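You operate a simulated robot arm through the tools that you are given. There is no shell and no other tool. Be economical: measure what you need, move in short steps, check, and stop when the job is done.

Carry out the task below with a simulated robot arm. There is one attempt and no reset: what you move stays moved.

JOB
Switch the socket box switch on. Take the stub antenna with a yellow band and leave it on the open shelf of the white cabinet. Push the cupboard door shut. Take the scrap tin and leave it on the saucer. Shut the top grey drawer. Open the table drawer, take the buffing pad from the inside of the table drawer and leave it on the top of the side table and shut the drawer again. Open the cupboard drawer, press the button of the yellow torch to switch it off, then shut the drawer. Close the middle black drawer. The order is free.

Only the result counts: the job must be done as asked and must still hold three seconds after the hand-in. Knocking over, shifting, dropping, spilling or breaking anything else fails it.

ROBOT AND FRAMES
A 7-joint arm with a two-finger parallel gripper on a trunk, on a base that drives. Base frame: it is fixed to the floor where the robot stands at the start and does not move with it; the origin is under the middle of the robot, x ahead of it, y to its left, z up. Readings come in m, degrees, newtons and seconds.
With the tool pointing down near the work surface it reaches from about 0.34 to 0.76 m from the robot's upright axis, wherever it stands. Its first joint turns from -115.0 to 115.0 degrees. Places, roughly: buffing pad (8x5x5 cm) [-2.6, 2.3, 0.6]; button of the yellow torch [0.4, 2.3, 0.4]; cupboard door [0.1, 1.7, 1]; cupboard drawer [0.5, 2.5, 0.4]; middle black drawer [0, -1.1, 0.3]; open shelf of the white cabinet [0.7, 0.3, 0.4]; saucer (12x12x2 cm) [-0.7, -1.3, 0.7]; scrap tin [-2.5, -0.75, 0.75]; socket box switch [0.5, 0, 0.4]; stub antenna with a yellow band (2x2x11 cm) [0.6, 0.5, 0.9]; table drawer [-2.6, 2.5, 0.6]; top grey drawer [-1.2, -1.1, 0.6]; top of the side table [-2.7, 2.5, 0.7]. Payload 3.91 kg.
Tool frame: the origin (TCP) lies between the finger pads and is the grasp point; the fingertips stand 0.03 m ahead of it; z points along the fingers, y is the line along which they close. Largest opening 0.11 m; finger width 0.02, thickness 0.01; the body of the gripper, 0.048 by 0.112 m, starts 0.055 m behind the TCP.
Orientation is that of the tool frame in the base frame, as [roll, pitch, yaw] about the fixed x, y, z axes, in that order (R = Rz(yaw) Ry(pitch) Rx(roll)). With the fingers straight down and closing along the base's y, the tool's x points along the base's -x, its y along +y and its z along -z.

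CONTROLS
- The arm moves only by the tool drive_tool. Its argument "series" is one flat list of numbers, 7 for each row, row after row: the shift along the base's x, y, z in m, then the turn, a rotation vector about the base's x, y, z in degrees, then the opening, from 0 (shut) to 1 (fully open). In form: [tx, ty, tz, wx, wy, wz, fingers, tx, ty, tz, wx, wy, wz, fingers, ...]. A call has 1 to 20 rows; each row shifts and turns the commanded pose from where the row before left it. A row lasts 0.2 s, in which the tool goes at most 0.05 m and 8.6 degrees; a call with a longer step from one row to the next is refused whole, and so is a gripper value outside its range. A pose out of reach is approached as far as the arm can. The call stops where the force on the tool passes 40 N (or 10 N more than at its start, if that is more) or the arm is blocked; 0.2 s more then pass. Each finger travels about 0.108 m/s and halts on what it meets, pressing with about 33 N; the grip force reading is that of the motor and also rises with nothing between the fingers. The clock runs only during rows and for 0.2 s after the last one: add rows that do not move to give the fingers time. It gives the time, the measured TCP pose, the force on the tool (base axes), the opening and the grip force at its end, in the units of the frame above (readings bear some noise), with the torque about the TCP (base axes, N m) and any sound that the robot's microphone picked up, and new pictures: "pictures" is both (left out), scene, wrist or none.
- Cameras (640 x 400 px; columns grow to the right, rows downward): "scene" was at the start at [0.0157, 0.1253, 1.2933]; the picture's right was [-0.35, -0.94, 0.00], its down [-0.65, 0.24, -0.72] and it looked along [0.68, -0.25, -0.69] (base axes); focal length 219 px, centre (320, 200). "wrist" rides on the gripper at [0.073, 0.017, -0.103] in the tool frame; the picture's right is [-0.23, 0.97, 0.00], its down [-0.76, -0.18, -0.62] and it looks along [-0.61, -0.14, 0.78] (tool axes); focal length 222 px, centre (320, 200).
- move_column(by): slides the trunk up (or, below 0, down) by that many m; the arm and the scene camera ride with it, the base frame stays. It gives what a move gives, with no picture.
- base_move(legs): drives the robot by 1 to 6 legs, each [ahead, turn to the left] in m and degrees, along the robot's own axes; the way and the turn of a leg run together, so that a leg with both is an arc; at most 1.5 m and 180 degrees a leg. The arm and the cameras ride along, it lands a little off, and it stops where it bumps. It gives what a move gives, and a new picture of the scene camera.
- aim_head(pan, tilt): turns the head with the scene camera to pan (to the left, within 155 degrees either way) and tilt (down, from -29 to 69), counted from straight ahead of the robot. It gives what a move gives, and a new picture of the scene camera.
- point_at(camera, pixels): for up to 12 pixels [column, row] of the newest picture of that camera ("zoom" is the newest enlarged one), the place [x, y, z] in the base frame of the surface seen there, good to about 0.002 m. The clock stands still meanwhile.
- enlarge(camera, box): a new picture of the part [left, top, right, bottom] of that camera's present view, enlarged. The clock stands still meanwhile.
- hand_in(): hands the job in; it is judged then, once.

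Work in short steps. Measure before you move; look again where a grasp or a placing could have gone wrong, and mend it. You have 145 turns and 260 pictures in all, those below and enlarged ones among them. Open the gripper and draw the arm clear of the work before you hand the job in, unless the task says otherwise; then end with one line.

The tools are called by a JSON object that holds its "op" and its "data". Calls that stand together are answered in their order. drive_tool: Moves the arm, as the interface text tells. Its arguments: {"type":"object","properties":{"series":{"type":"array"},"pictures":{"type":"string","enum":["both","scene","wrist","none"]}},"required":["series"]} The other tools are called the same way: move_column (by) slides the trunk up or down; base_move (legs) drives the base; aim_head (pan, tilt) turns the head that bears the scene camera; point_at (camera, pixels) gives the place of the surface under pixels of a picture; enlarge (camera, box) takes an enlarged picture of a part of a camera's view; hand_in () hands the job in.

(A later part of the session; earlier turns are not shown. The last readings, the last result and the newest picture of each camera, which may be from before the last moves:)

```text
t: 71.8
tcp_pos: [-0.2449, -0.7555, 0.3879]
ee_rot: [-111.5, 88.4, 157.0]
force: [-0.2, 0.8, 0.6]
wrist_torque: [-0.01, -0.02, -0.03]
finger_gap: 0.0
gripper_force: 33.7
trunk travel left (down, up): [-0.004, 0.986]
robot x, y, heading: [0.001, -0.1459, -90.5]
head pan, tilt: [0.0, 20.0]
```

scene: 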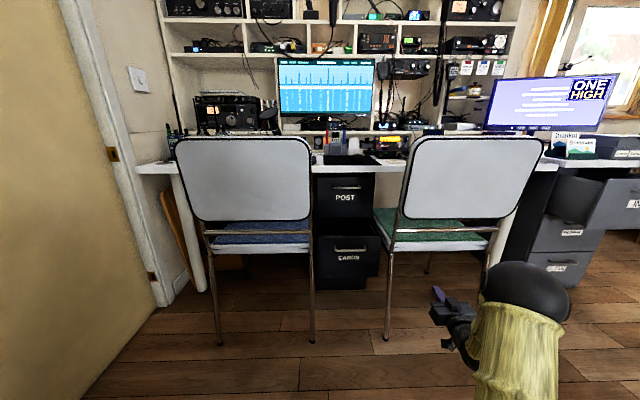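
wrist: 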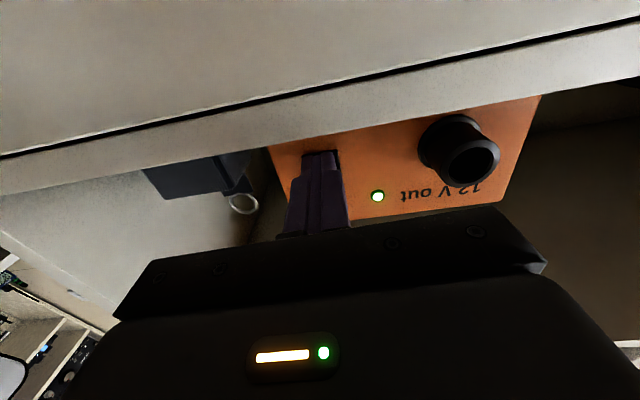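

Elbow is up and forward; the legs' gap is x −0.149..0.182. I bring the tool to x≈0.015, z≈0.33.

{"op": "drive_tool", "data": {"series": [0.043, 0, -0.01, 0, 0, 1.5, 0, 0.043, 0, -0.01, 0, 0, 0, 0, 0.043, 0, -0.01, 0, 0, 0, 0, 0.043, 0, -0.01, 0, 0, 0, 0, 0.043, 0, -0.01, 0, 0, 0, 0, 0.043, 0, -0.01, 0, 0, 0, 0, 0, 0, 0, 0, 0, 0, 0], "pictures": "both"}}

```text
t: 73.4
tcp_pos: [0.0132, -0.754, 0.3302]
ee_rot: [-111.1, 88.4, 159.1]
force: [-0.8, 0.4, 0.3]
wrist_torque: [0.02, -0.01, 0.03]
finger_gap: 0.0001
gripper_force: 33.2
trunk travel left (down, up): [-0.004, 0.986]
robot x, y, heading: [-0.0005, -0.1426, -90.4]
head pan, tilt: [0.0, 20.0]
```

scene: 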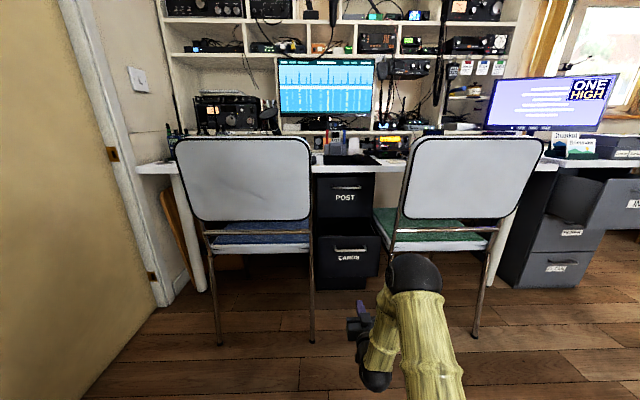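
wrist: 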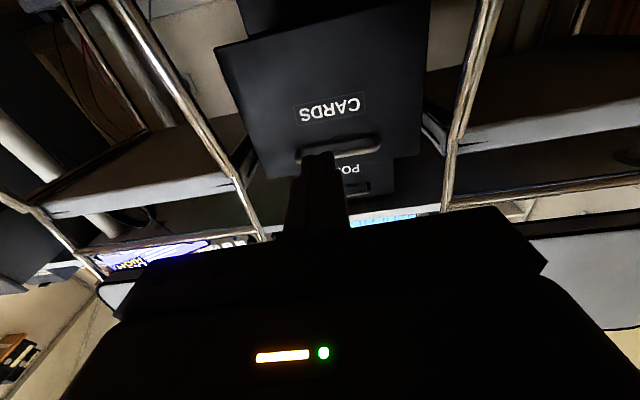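

I check the elbow's position against the right chair.

{"op": "point_at", "data": {"camera": "scene", "pixels": [[415, 270], [438, 272], [393, 275], [375, 380], [380, 345], [358, 330]]}}

```text
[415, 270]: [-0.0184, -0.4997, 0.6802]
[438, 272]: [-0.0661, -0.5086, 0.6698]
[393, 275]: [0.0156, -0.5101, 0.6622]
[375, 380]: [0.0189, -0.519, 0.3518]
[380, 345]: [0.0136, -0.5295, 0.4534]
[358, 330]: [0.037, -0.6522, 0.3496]
```

Everything is in the plane x≈0. I drive ahead 0.19 m (tip to about −0.975), then push with the arm.

{"op": "base_move", "data": {"legs": [[0.19, 0]]}}

{"op": "drive_tool", "data": {"series": [0, -0.02, 0, 0, 0, 0, 0, 0, -0.02, 0, 0, 0, 0, 0, 0, -0.02, 0, 0, 0, 0, 0, 0, -0.02, 0, 0, 0, 0, 0, 0, -0.02, 0, 0, 0, 0, 0, 0, -0.02, 0, 0, 0, 0, 0, 0, -0.02, 0, 0, 0, 0, 0, 0, -0.02, 0, 0, 0, 0, 0, 0, -0.02, 0, 0, 0, 0, 0, 0, 0, 0, 0, 0, 0, 0], "pictures": "both"}}

```text
t: 75.1
tcp_pos: [0.0122, -0.9428, 0.3297]
ee_rot: [-111.5, 88.4, 158.6]
force: [0.4, -0.5, 0.0]
wrist_torque: [-0.01, 0.0, -0.02]
finger_gap: 0.0
gripper_force: 33.1
trunk travel left (down, up): [-0.004, 0.986]
robot x, y, heading: [-0.0009, -0.3379, -90.5]
head pan, tilt: [0.0, 20.0]
```

scene: 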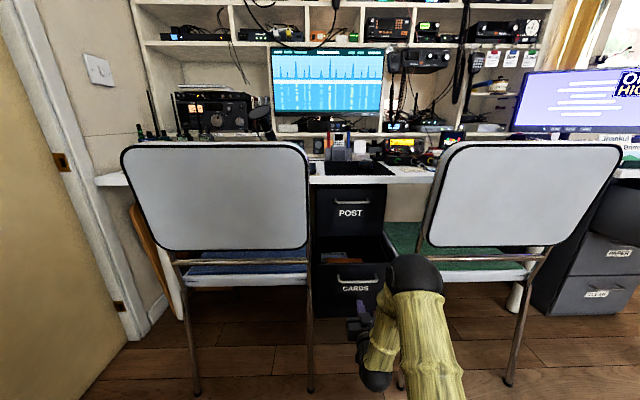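

```text
t: 77.3
tcp_pos: [0.0122, -1.1225, 0.3293]
ee_rot: [-112.3, 88.4, 158.0]
force: [-1.1, 0.3, 0.2]
wrist_torque: [-0.02, 0.02, 0.0]
finger_gap: 0.0
gripper_force: 33.1
trunk travel left (down, up): [-0.004, 0.986]
robot x, y, heading: [-0.0028, -0.3311, -90.4]
head pan, tilt: [0.0, 20.0]
```

scene: 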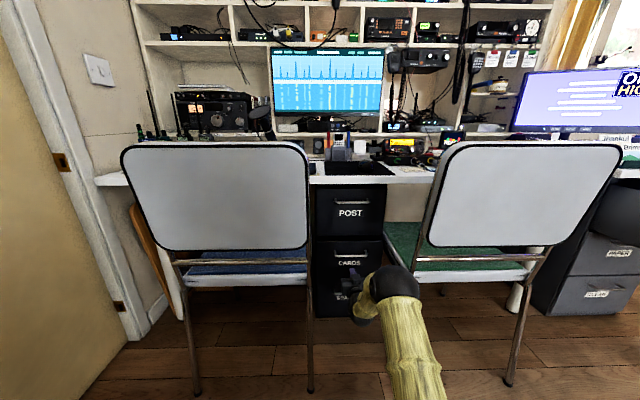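
wrist: 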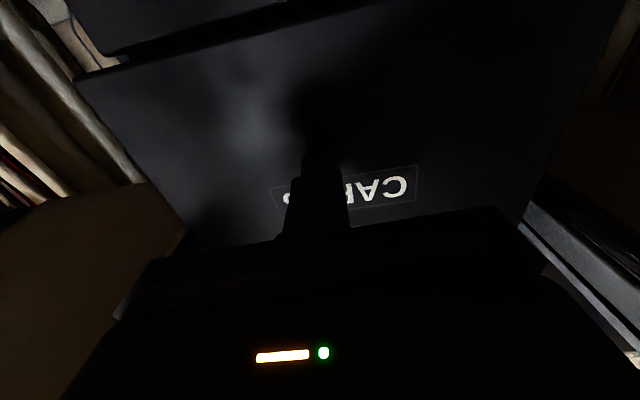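

The drawer moves in; I push the last ~3 cm until it stops.

{"op": "drive_tool", "data": {"series": [0, -0.015, 0, 0, 0, 0, 0, 0, -0.012, 0, 0, 0, 0, 0, 0, -0.005, 0, 0, 0, 0, 0, 0, -0.004, 0, 0, 0, 0, 0, 0, -0.004, 0, 0, 0, 0, 0, 0, -0.004, 0, 0, 0, 0, 0, 0, -0.004, 0, 0, 0, 0, 0], "pictures": "none"}}

```text
t: 78.3
tcp_pos: [0.0129, -1.155, 0.328]
ee_rot: [-115.2, 88.5, 155.2]
force: [0.3, 16.7, 5.1]
wrist_torque: [-0.32, -0.01, 0.07]
finger_gap: 0.0001
gripper_force: 32.5
trunk travel left (down, up): [-0.004, 0.986]
robot x, y, heading: [-0.0043, -0.3349, -90.3]
head pan, tilt: [0.0, 20.0]
stopped in row 4: the force on the tool passed its limit at 53 N (the readings are from after the stop); the commanded pose is now the measured one
```

It hit its stop at tip y≈-1.185. I withdraw and back the base 0.3 m, then check.

{"op": "drive_tool", "data": {"series": [0, 0.04, 0, 0, 0, 0, 0, 0, 0.04, 0, 0, 0, 0, 0, 0, 0.04, 0, 0, 0, 0, 0, 0, 0.04, 0, 0, 0, 0, 0, 0, 0.04, 0, 0, 0, 0, 0], "pictures": "none"}}

{"op": "base_move", "data": {"legs": [[-0.35, 0]]}}

{"op": "enlarge", "data": {"camera": "scene", "box": [260, 160, 420, 300]}}

{"op": "point_at", "data": {"camera": "scene", "pixels": [[345, 195], [346, 257], [352, 280]]}}

```text
t: 79.5
tcp_pos: [0.0119, -0.9574, 0.328]
ee_rot: [-118.6, 88.3, 151.6]
force: [-1.2, -0.3, -0.3]
wrist_torque: [0.0, 0.0, 0.0]
finger_gap: 0.0
gripper_force: 33.2
trunk travel left (down, up): [-0.004, 0.986]
robot x, y, heading: [0.0034, -0.3339, -90.2]
head pan, tilt: [0.0, 20.0]
```

```text
t: 82.0
tcp_pos: [0.0138, -0.6099, 0.3281]
ee_rot: [-118.9, 88.3, 151.4]
force: [-0.3, -0.1, -0.6]
wrist_torque: [-0.01, 0.0, -0.02]
finger_gap: 0.0
gripper_force: 33.2
trunk travel left (down, up): [-0.004, 0.986]
robot x, y, heading: [-0.0005, 0.0126, -90.1]
head pan, tilt: [0.0, 20.0]
```

scene: 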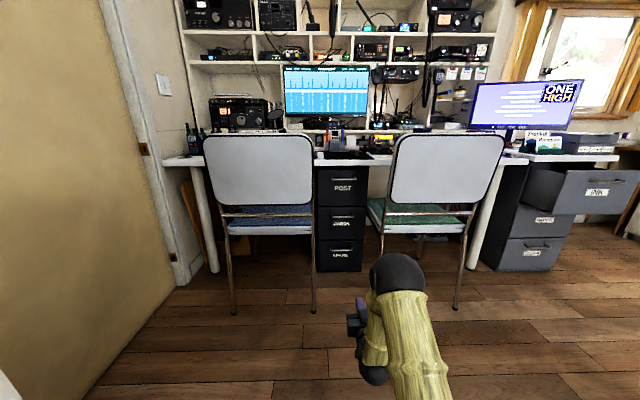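

```text
2.86 times, centred on (340, 230) of scene
```

zoom: 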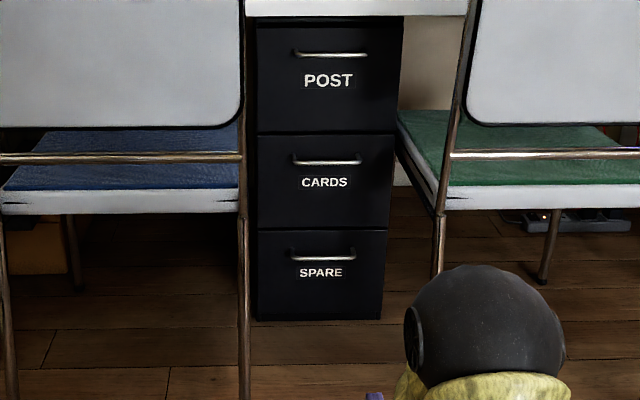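

```text
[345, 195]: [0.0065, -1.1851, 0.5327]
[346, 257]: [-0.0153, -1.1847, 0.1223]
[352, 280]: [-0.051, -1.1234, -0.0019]
```

CARDS is closed (flush at −1.185). Next the grey top drawer at (−1.2,−1.02,0.6): I raise the trunk 0.24 and drive there.

{"op": "move_column", "data": {"by": 0.24}}

{"op": "base_move", "data": {"legs": [[0, -90], [1.2, 0], [0, 90]]}}

```text
t: 84.5
tcp_pos: [0.0144, -0.6104, 0.568]
ee_rot: [-119.1, 88.4, 151.4]
force: [0.2, -0.9, 0.6]
wrist_torque: [-0.03, 0.04, -0.02]
finger_gap: 0.0
gripper_force: 33.5
trunk travel left (down, up): [-0.244, 0.746]
robot x, y, heading: [0.0041, 0.0128, -90.3]
head pan, tilt: [0.0, 20.0]
```

```text
t: 102.8
tcp_pos: [-1.2109, -0.5676, 0.567]
ee_rot: [-119.0, 88.3, 149.1]
force: [-0.8, -0.9, -0.2]
wrist_torque: [0.02, 0.02, 0.03]
finger_gap: 0.0
gripper_force: 33.1
trunk travel left (down, up): [-0.244, 0.746]
robot x, y, heading: [-1.1949, 0.0503, -92.3]
head pan, tilt: [0.0, 20.0]
```

scene: 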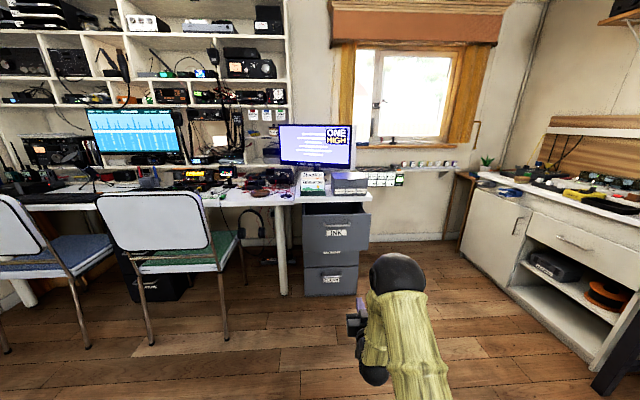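

I measure the INK drawer from the front, and look for the saucer on the desk.

{"op": "enlarge", "data": {"camera": "scene", "box": [240, 160, 400, 260]}}

{"op": "point_at", "data": {"camera": "scene", "pixels": [[310, 232], [360, 230], [338, 233], [338, 245], [305, 215], [370, 215], [330, 270], [262, 186], [250, 190]]}}

```text
4.00 times, centred on (320, 210) of scene
```

zoom: 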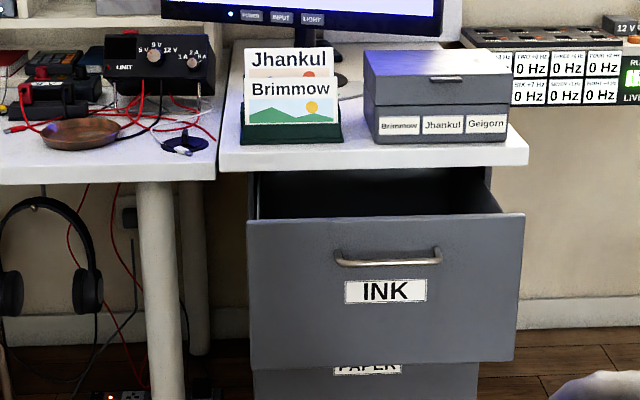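

```text
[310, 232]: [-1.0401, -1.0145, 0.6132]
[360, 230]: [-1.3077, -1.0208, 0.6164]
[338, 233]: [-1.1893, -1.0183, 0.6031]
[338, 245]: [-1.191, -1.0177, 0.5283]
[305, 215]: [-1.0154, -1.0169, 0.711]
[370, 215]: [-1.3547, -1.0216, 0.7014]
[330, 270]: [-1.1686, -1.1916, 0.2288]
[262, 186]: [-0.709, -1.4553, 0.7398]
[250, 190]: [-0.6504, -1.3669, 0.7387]
```

Drawer front centre is (−1.185,−1.018); I straighten the heading, drive 0.37 ahead and push with the arm.

{"op": "base_move", "data": {"legs": [[0, 2.3], [0.36, 0]]}}

{"op": "drive_tool", "data": {"series": [0, -0.02, 0, 0, 0, 0, 0, 0, -0.02, 0, 0, 0, 0, 0, 0, -0.02, 0, 0, 0, 0, 0, 0, -0.02, 0, 0, 0, 0, 0, 0, -0.02, 0, 0, 0, 0, 0, 0, -0.02, 0, 0, 0, 0, 0, 0, -0.02, 0, 0, 0, 0, 0, 0, -0.02, 0, 0, 0, 0, 0, 0, -0.02, 0, 0, 0, 0, 0, 0, -0.02, 0, 0, 0, 0, 0, 0, 0, 0, 0, 0, 0, 0], "pictures": "scene"}}

```text
t: 105.9
tcp_pos: [-1.1867, -0.9211, 0.5682]
ee_rot: [-118.9, 88.3, 151.3]
force: [1.1, 0.3, 0.5]
wrist_torque: [0.02, -0.01, -0.02]
finger_gap: 0.0
gripper_force: 33.6
trunk travel left (down, up): [-0.244, 0.746]
robot x, y, heading: [-1.1958, -0.3012, -90.1]
head pan, tilt: [0.0, 20.0]
```

scene: 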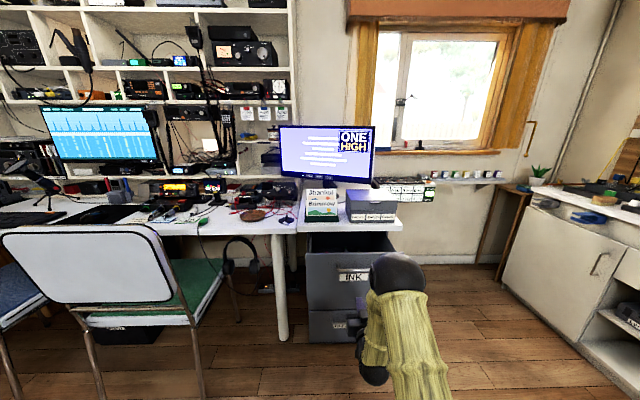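

```text
t: 108.3
tcp_pos: [-1.187, -1.121, 0.5683]
ee_rot: [-119.6, 88.4, 150.6]
force: [0.0, -0.6, -0.1]
wrist_torque: [0.05, 0.01, 0.0]
finger_gap: 0.0
gripper_force: 33.3
trunk travel left (down, up): [-0.244, 0.746]
robot x, y, heading: [-1.1968, -0.2969, -89.8]
head pan, tilt: [0.0, 20.0]
```

scene: 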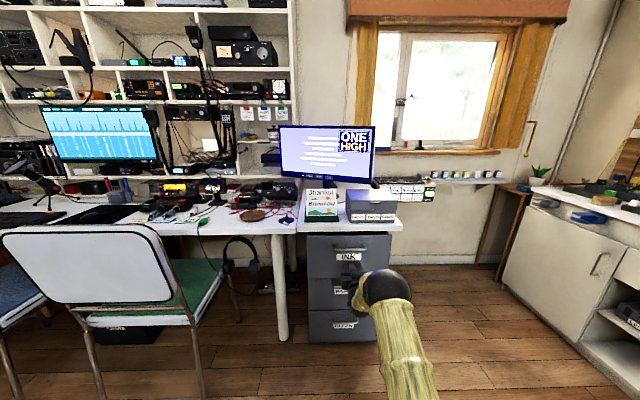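

{"op": "drive_tool", "data": {"series": [0, -0.015, 0, 0, 0, 0, 0, 0, -0.012, 0, 0, 0, 0, 0, 0, -0.008, 0, 0, 0, 0, 0, 0, -0.005, 0, 0, 0, 0, 0, 0, -0.005, 0, 0, 0, 0, 0, 0, -0.005, 0, 0, 0, 0, 0], "pictures": "none"}}

{"op": "enlarge", "data": {"camera": "scene", "box": [190, 180, 350, 280]}}

```text
t: 109.5
tcp_pos: [-1.1863, -1.1624, 0.5692]
ee_rot: [-119.7, 88.4, 150.7]
force: [-0.1, 25.7, 6.4]
wrist_torque: [-0.38, 0.0, 0.12]
finger_gap: 0.0
gripper_force: 33.2
trunk travel left (down, up): [-0.244, 0.746]
robot x, y, heading: [-1.1956, -0.2917, -90.2]
head pan, tilt: [0.0, 20.0]
stopped in row 6: the force on the tool passed its limit at 53 N (the readings are from after the stop); the commanded pose is now the measured one
```

```text
4.00 times, centred on (270, 230) of scene
```

zoom: 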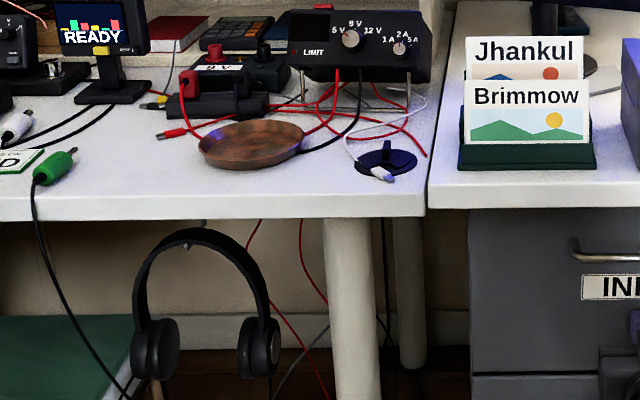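

The drawer is shut (tip at −1.192). The saucer is the brown dish at zoom (250,145); I measure it and withdraw.

{"op": "point_at", "data": {"camera": "zoom", "pixels": [[250, 150], [200, 142], [303, 140], [250, 124], [250, 168], [250, 195], [385, 160], [340, 60], [180, 130]]}}

{"op": "drive_tool", "data": {"series": [0, 0.04, 0, 0, 0, 0, 0, 0, 0.04, 0, 0, 0, 0, 0, 0, 0.04, 0, 0, 0, 0, 0, 0, 0.04, 0, 0, 0, 0, 0, 0, 0.04, 0, 0, 0, 0, 0], "pictures": "none"}}

{"op": "base_move", "data": {"legs": [[-0.3, 0]]}}

{"op": "point_at", "data": {"camera": "scene", "pixels": [[338, 230], [338, 250], [338, 275]]}}

```text
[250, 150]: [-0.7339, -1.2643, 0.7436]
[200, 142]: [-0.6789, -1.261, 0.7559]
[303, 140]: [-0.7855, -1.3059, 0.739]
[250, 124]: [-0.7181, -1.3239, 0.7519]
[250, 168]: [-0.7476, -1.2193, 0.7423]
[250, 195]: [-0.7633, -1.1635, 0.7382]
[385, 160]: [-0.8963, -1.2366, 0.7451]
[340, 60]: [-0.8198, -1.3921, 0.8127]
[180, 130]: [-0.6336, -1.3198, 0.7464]
```

```text
t: 110.7
tcp_pos: [-1.1858, -0.9631, 0.5648]
ee_rot: [-125.8, 88.2, 144.5]
force: [0.5, -0.5, 0.1]
wrist_torque: [-0.03, -0.02, 0.02]
finger_gap: 0.0
gripper_force: 33.1
trunk travel left (down, up): [-0.244, 0.746]
robot x, y, heading: [-1.1981, -0.2995, -89.8]
head pan, tilt: [0.0, 20.0]
```

```text
t: 113.0
tcp_pos: [-1.1832, -0.6632, 0.5657]
ee_rot: [-125.9, 88.2, 144.8]
force: [0.0, 1.2, 0.0]
wrist_torque: [-0.01, 0.02, 0.01]
finger_gap: 0.0
gripper_force: 33.2
trunk travel left (down, up): [-0.244, 0.746]
robot x, y, heading: [-1.2017, 0.0036, -89.7]
head pan, tilt: [0.0, 20.0]
```

scene: 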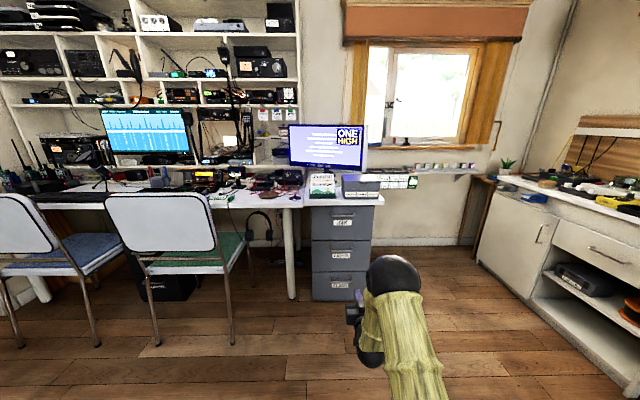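

```text
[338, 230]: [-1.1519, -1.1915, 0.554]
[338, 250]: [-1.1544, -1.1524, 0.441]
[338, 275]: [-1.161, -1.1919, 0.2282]
```

Flush and closed. Saucer centre ≈ (−0.733,−1.272), inside z≈0.744. Now I turn to the west for the tin.

{"op": "base_move", "data": {"legs": [[0, -90]]}}

{"op": "aim_head", "data": {"pan": 20, "tilt": 20}}

```text
t: 119.0
tcp_pos: [-1.8642, -0.0029, 0.5636]
ee_rot: [-126.1, 88.3, 53.6]
force: [1.1, 0.2, -0.2]
wrist_torque: [0.0, -0.02, -0.03]
finger_gap: 0.0
gripper_force: 32.9
trunk travel left (down, up): [-0.244, 0.746]
robot x, y, heading: [-1.2047, 0.0006, 179.5]
head pan, tilt: [0.0, 20.0]
```

scene: 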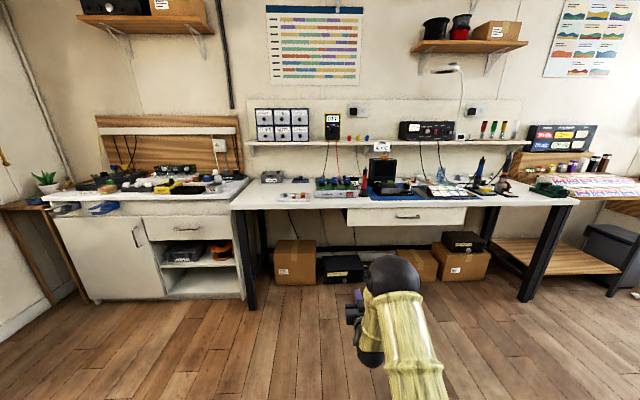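

```text
t: 119.8
tcp_pos: [-1.8641, -0.0019, 0.5657]
ee_rot: [-126.0, 88.2, 53.7]
force: [-0.3, -0.3, 0.3]
wrist_torque: [0.02, 0.0, -0.03]
finger_gap: 0.0002
gripper_force: 33.0
trunk travel left (down, up): [-0.244, 0.746]
robot x, y, heading: [-1.1986, 0.0048, 179.3]
head pan, tilt: [20.0, 20.0]
```

scene: 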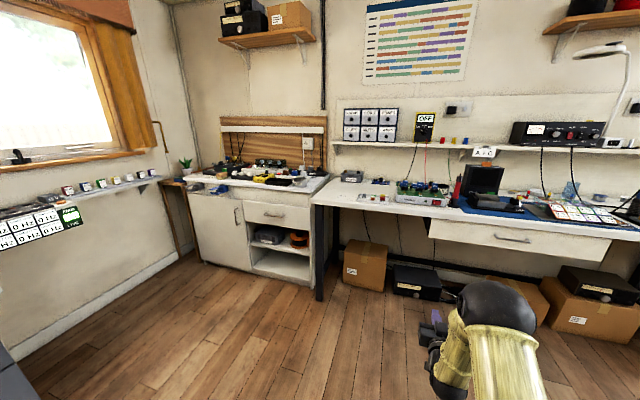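

Near (−2.5,−0.75) is the junction of the left cabinet and the bench; I zoom around (345,180).

{"op": "enlarge", "data": {"camera": "scene", "box": [240, 140, 400, 240]}}

{"op": "point_at", "data": {"camera": "scene", "pixels": [[351, 176], [378, 184], [378, 197], [300, 185], [324, 200], [435, 210], [372, 203]]}}

```text
4.00 times, centred on (320, 190) of scene
```

zoom: 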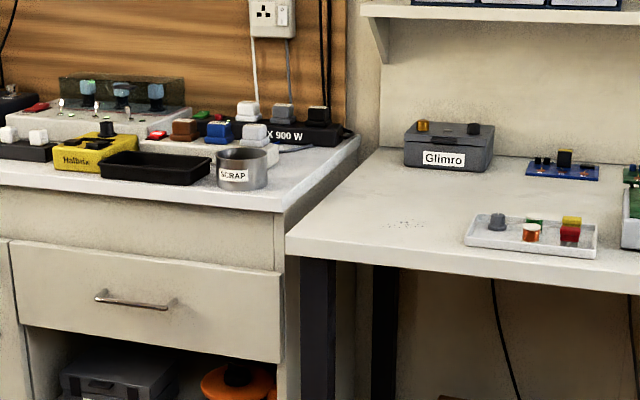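

```text
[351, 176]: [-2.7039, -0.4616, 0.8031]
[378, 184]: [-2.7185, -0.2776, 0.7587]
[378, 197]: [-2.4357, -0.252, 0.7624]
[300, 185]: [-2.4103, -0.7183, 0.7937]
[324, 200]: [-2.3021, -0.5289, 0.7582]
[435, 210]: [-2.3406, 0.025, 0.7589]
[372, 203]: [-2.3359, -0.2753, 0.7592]
```

The SCRAP tin is at zoom (242,168). I measure it.

{"op": "point_at", "data": {"camera": "zoom", "pixels": [[242, 178], [218, 172], [266, 170], [242, 158], [242, 149], [242, 188], [195, 170], [215, 152], [225, 132], [255, 132], [242, 195], [275, 150]]}}

{"op": "enlarge", "data": {"camera": "scene", "box": [280, 165, 328, 195]}}

```text
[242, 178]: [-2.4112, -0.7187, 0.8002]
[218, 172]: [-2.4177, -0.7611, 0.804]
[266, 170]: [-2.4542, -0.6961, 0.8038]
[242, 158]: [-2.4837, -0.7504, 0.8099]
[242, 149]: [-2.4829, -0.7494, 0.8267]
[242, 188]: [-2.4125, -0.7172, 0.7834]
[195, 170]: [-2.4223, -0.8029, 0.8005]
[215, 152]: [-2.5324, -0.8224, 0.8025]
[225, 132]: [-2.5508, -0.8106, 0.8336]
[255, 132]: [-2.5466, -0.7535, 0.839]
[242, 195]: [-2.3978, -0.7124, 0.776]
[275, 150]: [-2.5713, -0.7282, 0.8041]
```

```text
13.33 times, centred on (304, 180) of scene
```

zoom: 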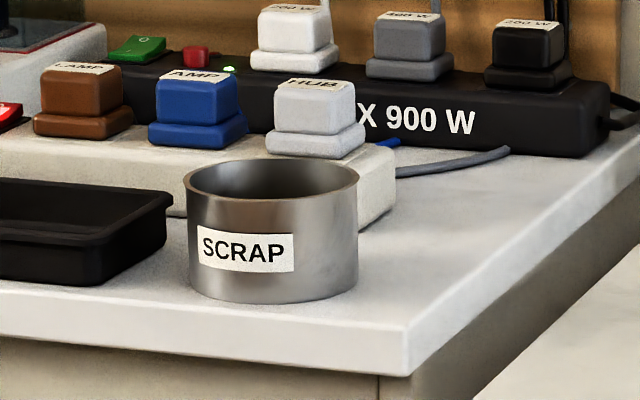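

The tin is ≈7.8 cm wide, centre ≈ (−2.447,−0.735), z 0.776–0.828. I raise the trunk and turn the tool to point down here in free space.

{"op": "move_column", "data": {"by": 0.36}}

{"op": "drive_tool", "data": {"series": [0.01, 0, 0.01, 0, -8.18, 0, 0.5, 0.01, 0, 0.01, 0, -8.18, 0, 0.5, 0.01, 0, 0.01, 0, -8.18, 0, 0.5, 0.01, 0, 0.01, 0, -8.18, 0, 0.5, 0.01, 0, 0.01, 0, -8.18, 0, 0.5, 0.01, 0, 0.01, 0, -8.18, 0, 0.5, 0.01, 0, 0.01, 0, -8.18, 0, 0.5, 0.01, 0, 0.01, 0, -8.18, 0, 0.5, 0.01, 0, 0.01, 0, -8.18, 0, 0.5, 0.01, 0, 0, 0, -8.18, 0, 0.5, 0.01, 0, 0, 0, -8.18, 0, 0.5, 0, 0, 0, 0, 0, 0, 0.5], "pictures": "none"}}

```text
t: 123.3
tcp_pos: [-1.8639, -0.0018, 0.9253]
ee_rot: [-126.1, 88.2, 53.7]
force: [0.3, 0.0, -0.5]
wrist_torque: [0.03, -0.01, -0.03]
finger_gap: 0.0
gripper_force: 33.4
trunk travel left (down, up): [-0.604, 0.386]
robot x, y, heading: [-1.1988, 0.0052, 179.2]
head pan, tilt: [20.0, 20.0]
```

```text
t: 125.9
tcp_pos: [-1.7551, -0.0017, 1.0133]
ee_rot: [-179.7, -1.1, 1.5]
force: [0.2, 0.2, 0.8]
wrist_torque: [-0.01, 0.0, -0.01]
finger_gap: 0.0549
gripper_force: 0.0
trunk travel left (down, up): [-0.604, 0.386]
robot x, y, heading: [-1.1996, 0.0029, 179.1]
head pan, tilt: [20.0, 20.0]
```

Tool now points down. I drive to about (−1.85,−0.72) facing west.

{"op": "base_move", "data": {"legs": [[0, 48.9], [0.972, 0], [0, -48]]}}

{"op": "drive_tool", "data": {"series": [0, 0, 0, 0, 0, 0, 1, 0, 0, 0, 0, 0, 0, 1], "pictures": "wrist"}}

```text
t: 138.1
tcp_pos: [-2.4199, -0.7418, 1.0137]
ee_rot: [-179.7, -1.1, 2.4]
force: [0.5, 0.3, -1.1]
wrist_torque: [-0.02, 0.01, 0.0]
finger_gap: 0.0548
gripper_force: 0.0
trunk travel left (down, up): [-0.604, 0.386]
robot x, y, heading: [-1.8642, -0.7287, -179.7]
head pan, tilt: [20.0, 20.0]
```

scene: 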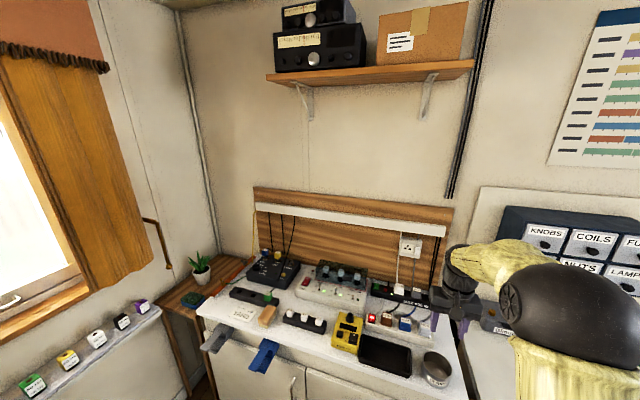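

```text
t: 138.7
tcp_pos: [-2.4205, -0.7427, 1.0148]
ee_rot: [-179.8, -1.1, 2.4]
force: [0.0, -0.1, -0.5]
wrist_torque: [0.03, 0.0, -0.01]
finger_gap: 0.11
gripper_force: 0.1
trunk travel left (down, up): [-0.604, 0.386]
robot x, y, heading: [-1.8628, -0.7308, -179.6]
head pan, tilt: [20.0, 20.0]
```

wrist: 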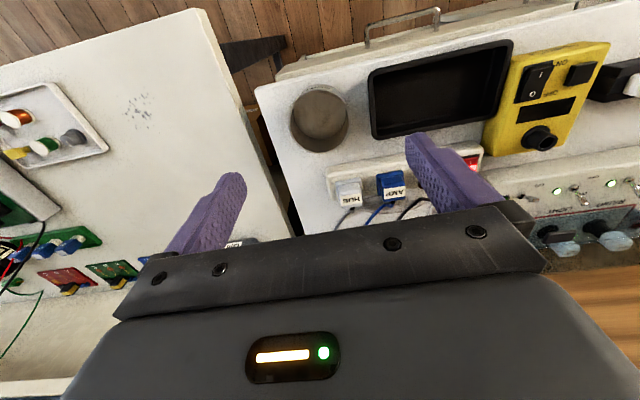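

I measure the tin's rim and neighbours in the wrist view, tin at (320,118).

{"op": "enlarge", "data": {"camera": "wrist", "box": [240, 60, 400, 160]}}

{"op": "point_at", "data": {"camera": "wrist", "pixels": [[292, 115], [347, 120], [320, 87], [320, 149], [320, 105], [368, 80], [375, 138], [340, 160], [360, 155], [300, 150], [260, 95], [330, 170]]}}

```text
4.00 times, centred on (320, 110) of wrist
```

zoom: 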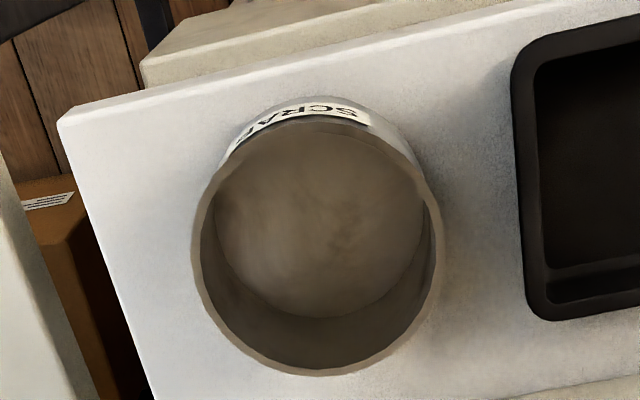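

```text
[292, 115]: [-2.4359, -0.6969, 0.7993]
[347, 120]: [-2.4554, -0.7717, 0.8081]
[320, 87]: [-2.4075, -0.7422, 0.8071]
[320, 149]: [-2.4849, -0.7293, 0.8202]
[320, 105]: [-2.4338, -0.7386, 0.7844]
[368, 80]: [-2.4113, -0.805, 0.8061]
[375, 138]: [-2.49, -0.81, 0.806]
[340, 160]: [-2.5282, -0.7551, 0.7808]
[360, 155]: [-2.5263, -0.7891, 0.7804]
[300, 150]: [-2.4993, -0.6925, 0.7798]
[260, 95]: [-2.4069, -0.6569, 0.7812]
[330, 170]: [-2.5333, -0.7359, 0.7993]
```

Tin centre (−2.447,−0.735), diameter 0.08; tray edge at y −0.808 and white base at x −2.53. I rotate the fingers 43° so they fall in the free diagonals, and lower to just above the rim.

{"op": "drive_tool", "data": {"series": [-0.0055, 0.0015, 0, 0, 0, 8.6, 1, -0.0055, 0.0015, 0, 0, 0, 8.6, 1, -0.0055, 0.0015, 0, 0, 0, 8.6, 1, -0.0055, 0.0015, 0, 0, 0, 8.6, 1, -0.0055, 0.0015, 0, 0, 0, 8.6, 1, 0, 0, -0.04, 0, 0, 0, 1, 0, 0, -0.04, 0, 0, 0, 1, 0, 0, -0.04, 0, 0, 0, 1, 0, 0, -0.015, 0, 0, 0, 1, 0, 0, 0, 0, 0, 0, 1], "pictures": "both"}}

```text
t: 140.9
tcp_pos: [-2.4483, -0.7349, 0.8777]
ee_rot: [-179.8, -1.1, 45.3]
force: [-0.1, 0.6, -0.3]
wrist_torque: [0.03, -0.01, 0.01]
finger_gap: 0.1101
gripper_force: 0.0
trunk travel left (down, up): [-0.604, 0.386]
robot x, y, heading: [-1.8667, -0.7313, -180.2]
head pan, tilt: [20.0, 20.0]
```

scene: 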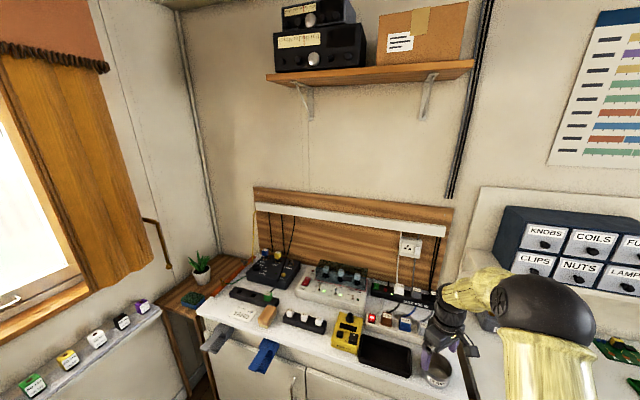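
wrist: 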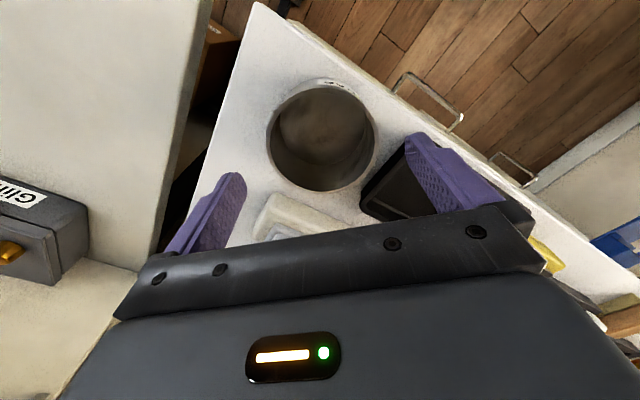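

I check finger positions versus tin and tray at this height.

{"op": "point_at", "data": {"camera": "wrist", "pixels": [[235, 178], [228, 185], [412, 140], [420, 150], [365, 205], [410, 135], [270, 130], [376, 145], [322, 82], [322, 188], [262, 235]]}}

```text
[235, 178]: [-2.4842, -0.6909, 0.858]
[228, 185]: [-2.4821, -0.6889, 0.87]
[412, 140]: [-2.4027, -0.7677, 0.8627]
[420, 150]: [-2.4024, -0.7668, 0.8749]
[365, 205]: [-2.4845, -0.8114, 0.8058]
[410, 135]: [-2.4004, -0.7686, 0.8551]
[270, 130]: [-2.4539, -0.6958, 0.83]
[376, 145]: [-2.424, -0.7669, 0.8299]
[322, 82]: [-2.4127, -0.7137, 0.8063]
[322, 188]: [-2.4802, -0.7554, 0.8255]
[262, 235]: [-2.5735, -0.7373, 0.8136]
```

Fingers straddle the tin evenly. I lower 5 cm and close.

{"op": "drive_tool", "data": {"series": [0, 0, -0.025, 0, 0, 0, 1, 0, 0, -0.02, 0, 0, 0, 1, 0, 0, -0.005, 0, 0, 0, 1, 0, 0, 0, 0, 0, 0, 0.8, 0, 0, 0, 0, 0, 0, 0.5, 0, 0, 0, 0, 0, 0, 0.5], "pictures": "wrist"}}

```text
t: 142.3
tcp_pos: [-2.4474, -0.7343, 0.8307]
ee_rot: [-179.6, -1.0, 45.4]
force: [-0.2, 0.3, 0.2]
wrist_torque: [0.01, 0.01, -0.03]
finger_gap: 0.0791
gripper_force: 33.2
trunk travel left (down, up): [-0.604, 0.386]
robot x, y, heading: [-1.8661, -0.7247, -179.8]
head pan, tilt: [20.0, 20.0]
```

wrist: 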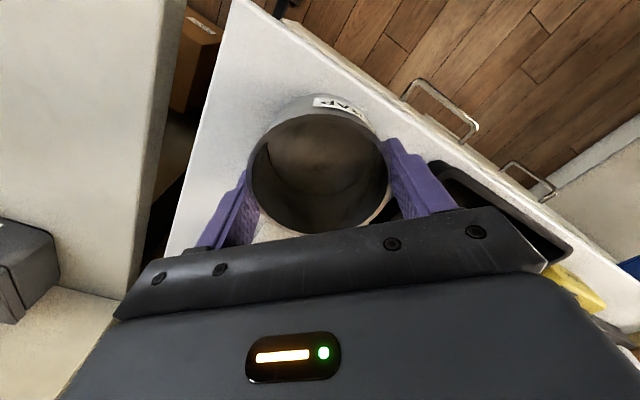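

The tin is gripped (0.079). I lift it 0.2 m, and drive away backwards to (−0.82,0), then face −y.

{"op": "drive_tool", "data": {"series": [0, 0, 0.03, 0, 0, 0, 0.5, 0, 0, 0.04, 0, 0, 0, 0.5, 0, 0, 0.045, 0, 0, 0, 0.5, 0, 0, 0.045, 0, 0, 0, 0.5, 0, 0, 0.04, 0, 0, 0, 0.5], "pictures": "wrist"}}

{"op": "base_move", "data": {"legs": [[0, 34.8], [-1.27, 0], [0, 55.2]]}}

{"op": "aim_head", "data": {"pan": 0, "tilt": 35}}

```text
t: 143.5
tcp_pos: [-2.4469, -0.736, 1.0293]
ee_rot: [-179.7, -1.1, 45.3]
force: [0.2, -0.4, -1.4]
wrist_torque: [-0.01, -0.01, 0.01]
finger_gap: 0.0789
gripper_force: 32.6
trunk travel left (down, up): [-0.604, 0.386]
robot x, y, heading: [-1.863, -0.7313, -179.9]
head pan, tilt: [20.0, 20.0]
```

wrist: 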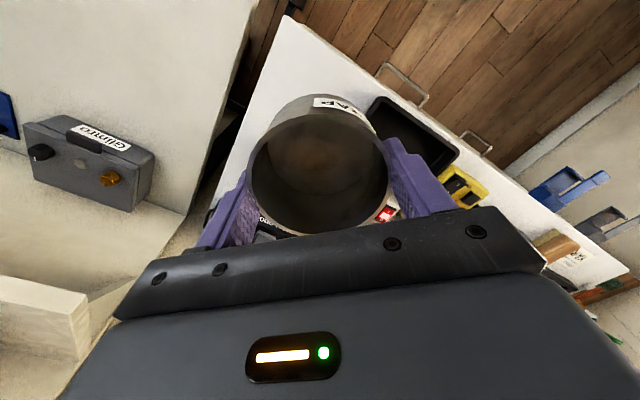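

```text
t: 156.8
tcp_pos: [-0.8194, -0.5874, 1.0284]
ee_rot: [-179.7, -1.1, 135.9]
force: [0.4, 0.2, 0.7]
wrist_torque: [-0.01, -0.02, -0.01]
finger_gap: 0.079
gripper_force: 33.0
trunk travel left (down, up): [-0.604, 0.386]
robot x, y, heading: [-0.83, -0.0051, -89.2]
head pan, tilt: [20.0, 20.0]
```

scene: 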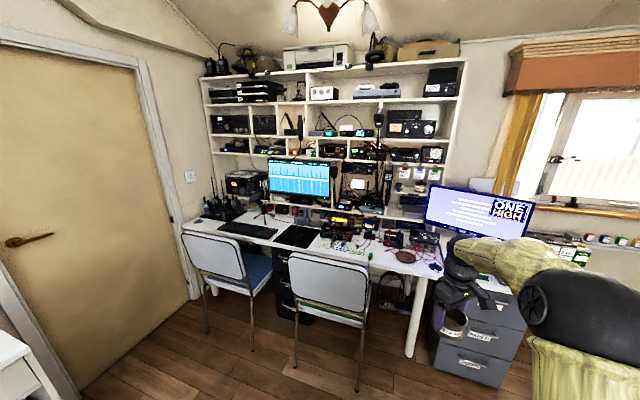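

```text
t: 157.6
tcp_pos: [-0.8214, -0.5876, 1.029]
ee_rot: [-179.7, -1.1, 136.0]
force: [0.3, -0.5, -0.8]
wrist_torque: [0.01, 0.03, 0.0]
finger_gap: 0.0789
gripper_force: 33.4
trunk travel left (down, up): [-0.604, 0.386]
robot x, y, heading: [-0.8331, -0.0087, -89.3]
head pan, tilt: [0.0, 35.0]
```

scene: 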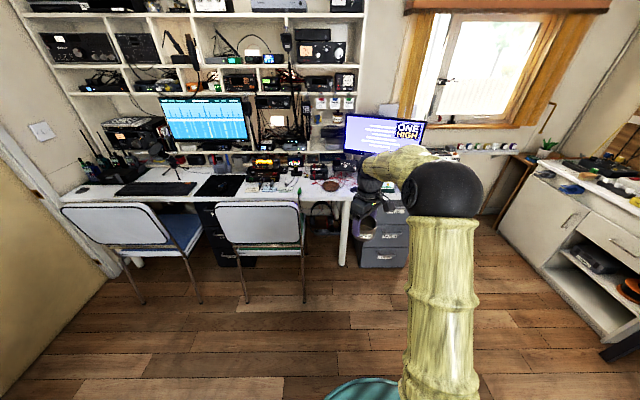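

Clear path; I drive ahead 0.6 m toward the desk.

{"op": "base_move", "data": {"legs": [[0.6, 0]]}}

{"op": "enlarge", "data": {"camera": "scene", "box": [180, 150, 420, 300]}}

```text
t: 161.5
tcp_pos: [-0.8129, -1.1868, 1.0298]
ee_rot: [-179.7, -1.1, 136.0]
force: [0.5, 0.1, -0.5]
wrist_torque: [0.03, 0.03, 0.0]
finger_gap: 0.0786
gripper_force: 33.2
trunk travel left (down, up): [-0.604, 0.386]
robot x, y, heading: [-0.8273, -0.6016, -89.3]
head pan, tilt: [0.0, 35.0]
```

scene: 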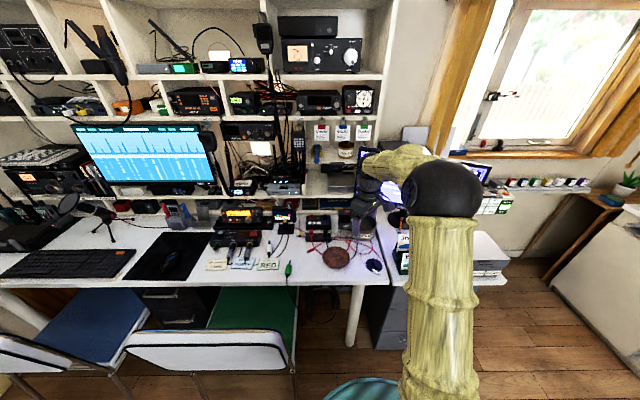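

```text
2.67 times, centred on (300, 225) of scene
```

zoom: 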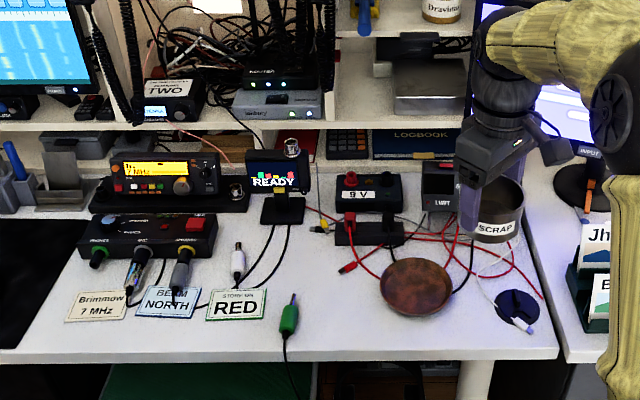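

I measure the saucer's rim and the shelf edge above the desk.

{"op": "point_at", "data": {"camera": "zoom", "pixels": [[381, 287], [452, 284], [416, 259], [416, 314], [416, 290], [400, 122], [370, 188], [375, 235], [440, 185], [520, 300], [560, 190], [450, 255]]}}

```text
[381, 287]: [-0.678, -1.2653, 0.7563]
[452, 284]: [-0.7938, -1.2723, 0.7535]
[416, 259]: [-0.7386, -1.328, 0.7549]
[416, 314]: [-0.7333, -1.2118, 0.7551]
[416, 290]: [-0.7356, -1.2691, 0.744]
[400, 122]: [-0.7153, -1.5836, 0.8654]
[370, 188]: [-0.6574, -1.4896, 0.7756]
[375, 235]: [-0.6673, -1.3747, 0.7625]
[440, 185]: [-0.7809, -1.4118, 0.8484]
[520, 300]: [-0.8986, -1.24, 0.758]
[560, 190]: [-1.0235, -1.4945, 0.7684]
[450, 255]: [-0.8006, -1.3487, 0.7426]
```

Saucer centre (−0.736,−1.270). I move over it and lower to z 0.83.

{"op": "drive_tool", "data": {"series": [0.026, -0.028, 0, 0, 0, 0, 0.5, 0.026, -0.028, 0, 0, 0, 0, 0.5, 0.025, -0.027, 0, 0, 0, 0, 0.5, 0, 0, -0.045, 0, 0, 0, 0.5, 0, 0, -0.045, 0, 0, 0, 0.5, 0, 0, -0.045, 0, 0, 0, 0.5, 0, 0, -0.045, 0, 0, 0, 0.5, 0, 0, -0.02, 0, 0, 0, 0.5, 0, 0, 0, 0, 0, 0, 0.5], "pictures": "both"}}

```text
t: 163.5
tcp_pos: [-0.7336, -1.2693, 0.8283]
ee_rot: [-179.7, -1.0, 136.0]
force: [0.1, 0.3, -0.6]
wrist_torque: [0.03, 0.0, 0.0]
finger_gap: 0.0788
gripper_force: 33.2
trunk travel left (down, up): [-0.604, 0.386]
robot x, y, heading: [-0.8226, -0.6036, -89.4]
head pan, tilt: [0.0, 35.0]
```

scene: 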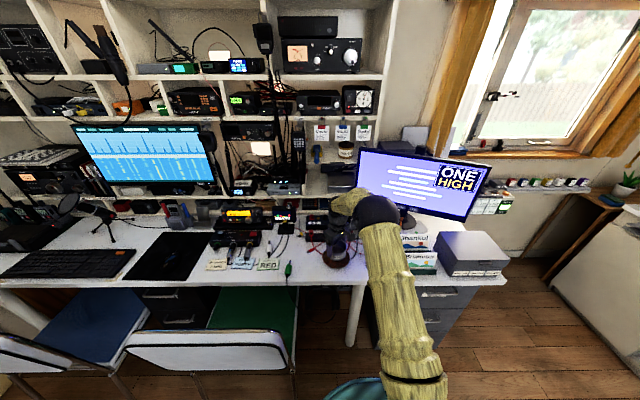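
wrist: 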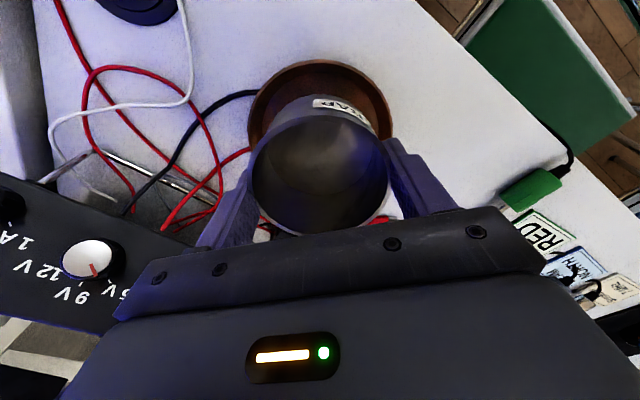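

The tin is above the saucer's middle. I lower slowly the last 3.3 cm.

{"op": "drive_tool", "data": {"series": [-0.001, 0, -0.015, 0, 0, 0, 0.5, 0, 0, -0.01, 0, 0, 0, 0.5, 0, 0, -0.004, 0, 0, 0, 0.5, 0, 0, -0.002, 0, 0, 0, 0.5, 0, 0, -0.002, 0, 0, 0, 0.5, 0, 0, 0, 0, 0, 0, 0.5], "pictures": "wrist"}}

```text
t: 164.9
tcp_pos: [-0.7364, -1.2697, 0.7952]
ee_rot: [-179.7, -1.1, 135.9]
force: [-0.2, 0.0, -0.7]
wrist_torque: [-0.03, 0.0, -0.01]
finger_gap: 0.0788
gripper_force: 33.3
trunk travel left (down, up): [-0.604, 0.386]
robot x, y, heading: [-0.8243, -0.604, -89.1]
head pan, tilt: [0.0, 35.0]
```

wrist: 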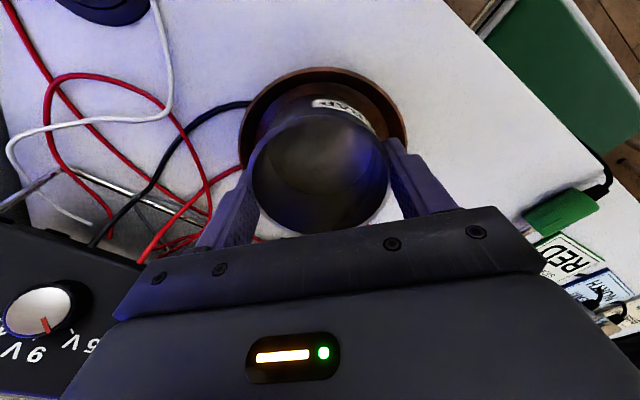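

No contact yet; 1 mm steps more.

{"op": "drive_tool", "data": {"series": [0, 0, -0.001, 0, 0, 0, 0.5, 0, 0, -0.001, 0, 0, 0, 0.5, 0, 0, -0.001, 0, 0, 0, 0.5, 0, 0, -0.001, 0, 0, 0, 0.5, 0, 0, 0, 0, 0, 0, 0.5], "pictures": "none"}}

```text
t: 166.1
tcp_pos: [-0.7363, -1.27, 0.7945]
ee_rot: [-179.5, -0.9, 136.0]
force: [1.0, -1.9, 23.8]
wrist_torque: [0.59, -0.18, -0.01]
finger_gap: 0.0791
gripper_force: 32.9
trunk travel left (down, up): [-0.604, 0.386]
robot x, y, heading: [-0.8283, -0.6039, -89.3]
head pan, tilt: [0.0, 35.0]
```

Firm contact (24 N). I ease up 2 mm, open, and lift off.

{"op": "drive_tool", "data": {"series": [0, 0, 0.003, 0, 0, 0, 0.5, 0, 0, 0, 0, 0, 0, 0.8, 0, 0, 0, 0, 0, 0, 1, 0, 0, 0, 0, 0, 0, 1, 0, 0, 0.02, 0, 0, 0, 1, 0, 0, 0.04, 0, 0, 0, 1, 0, 0, 0.045, 0, 0, 0, 1, 0, 0, 0.045, 0, 0, 0, 1, 0, 0, 0.045, 0, 0, 0, 1], "pictures": "wrist"}}

```text
t: 168.1
tcp_pos: [-0.737, -1.2699, 0.9915]
ee_rot: [-179.8, -1.1, 136.0]
force: [0.7, -0.6, -0.7]
wrist_torque: [0.01, 0.01, 0.0]
finger_gap: 0.11
gripper_force: 0.2
trunk travel left (down, up): [-0.604, 0.386]
robot x, y, heading: [-0.8265, -0.6012, -89.1]
head pan, tilt: [0.0, 35.0]
```

wrist: 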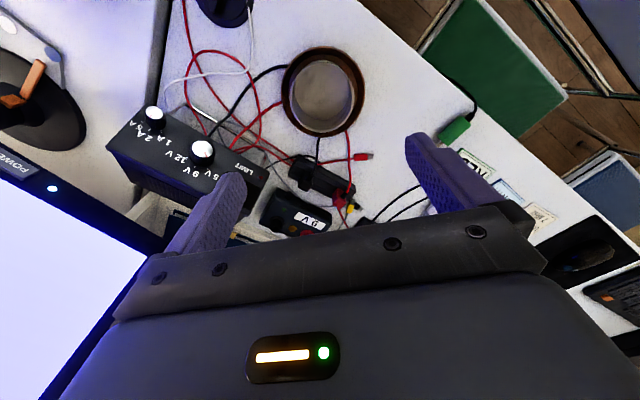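

The tin stands on the saucer. I back out and drive to about (−0.85,1.0) facing +y to look at the cupboard.

{"op": "base_move", "data": {"legs": [[-0.6, 0], [0, 180], [1.0, 0]]}}

{"op": "aim_head", "data": {"pan": -45, "tilt": 25}}

```text
t: 188.7
tcp_pos: [-0.9745, 1.6702, 0.9907]
ee_rot: [-179.7, -1.1, -42.0]
force: [0.2, 0.5, -0.4]
wrist_torque: [-0.03, -0.01, 0.04]
finger_gap: 0.1101
gripper_force: 0.1
trunk travel left (down, up): [-0.604, 0.386]
robot x, y, heading: [-0.8682, 1.0105, 92.9]
head pan, tilt: [0.0, 35.0]
```

scene: 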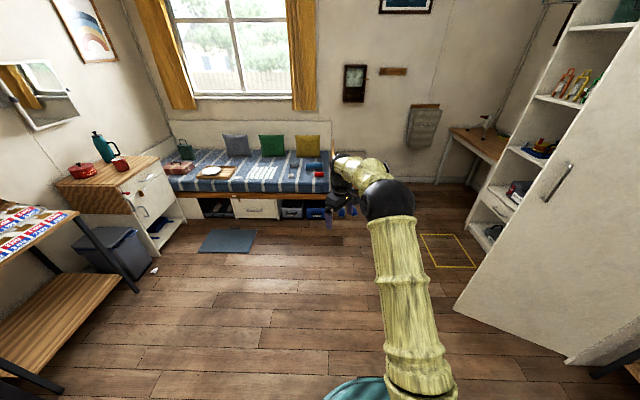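

```text
t: 189.8
tcp_pos: [-0.9748, 1.6712, 0.9904]
ee_rot: [-179.7, -1.1, -42.1]
force: [1.2, -0.5, 0.3]
wrist_torque: [0.0, -0.01, 0.01]
finger_gap: 0.1101
gripper_force: 0.1
trunk travel left (down, up): [-0.604, 0.386]
robot x, y, heading: [-0.8681, 1.0092, 92.6]
head pan, tilt: [-45.0, 25.0]
```

scene: 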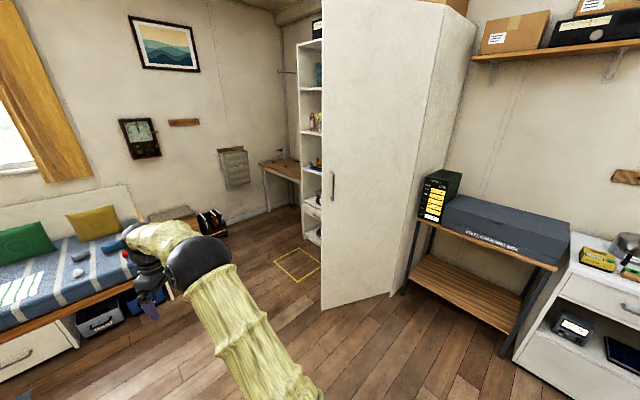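

I measure the door: free edge bottom (322,308), hinge bottom (390,292), handle (332,185) and cupboard interior.

{"op": "point_at", "data": {"camera": "scene", "pixels": [[324, 305], [387, 291], [332, 185], [326, 180], [400, 180], [310, 150], [310, 207], [313, 235], [300, 60], [296, 265], [276, 258], [318, 270]]}}

{"op": "enlarge", "data": {"camera": "scene", "box": [250, 120, 410, 320]}}

```text
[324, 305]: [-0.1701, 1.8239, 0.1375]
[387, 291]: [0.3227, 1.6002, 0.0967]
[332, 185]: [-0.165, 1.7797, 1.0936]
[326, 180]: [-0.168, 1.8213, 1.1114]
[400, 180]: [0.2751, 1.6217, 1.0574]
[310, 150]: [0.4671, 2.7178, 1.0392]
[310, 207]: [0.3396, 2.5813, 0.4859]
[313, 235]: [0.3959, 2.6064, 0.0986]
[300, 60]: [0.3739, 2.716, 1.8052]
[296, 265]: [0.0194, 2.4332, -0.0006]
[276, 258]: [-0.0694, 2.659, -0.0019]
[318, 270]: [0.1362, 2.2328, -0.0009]
```

```text
2.00 times, centred on (330, 220) of scene
```

zoom: 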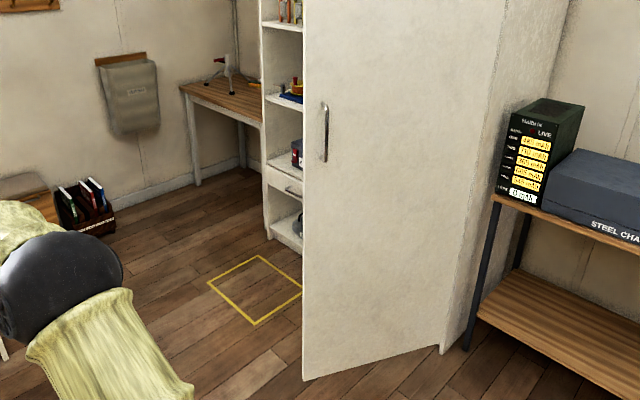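

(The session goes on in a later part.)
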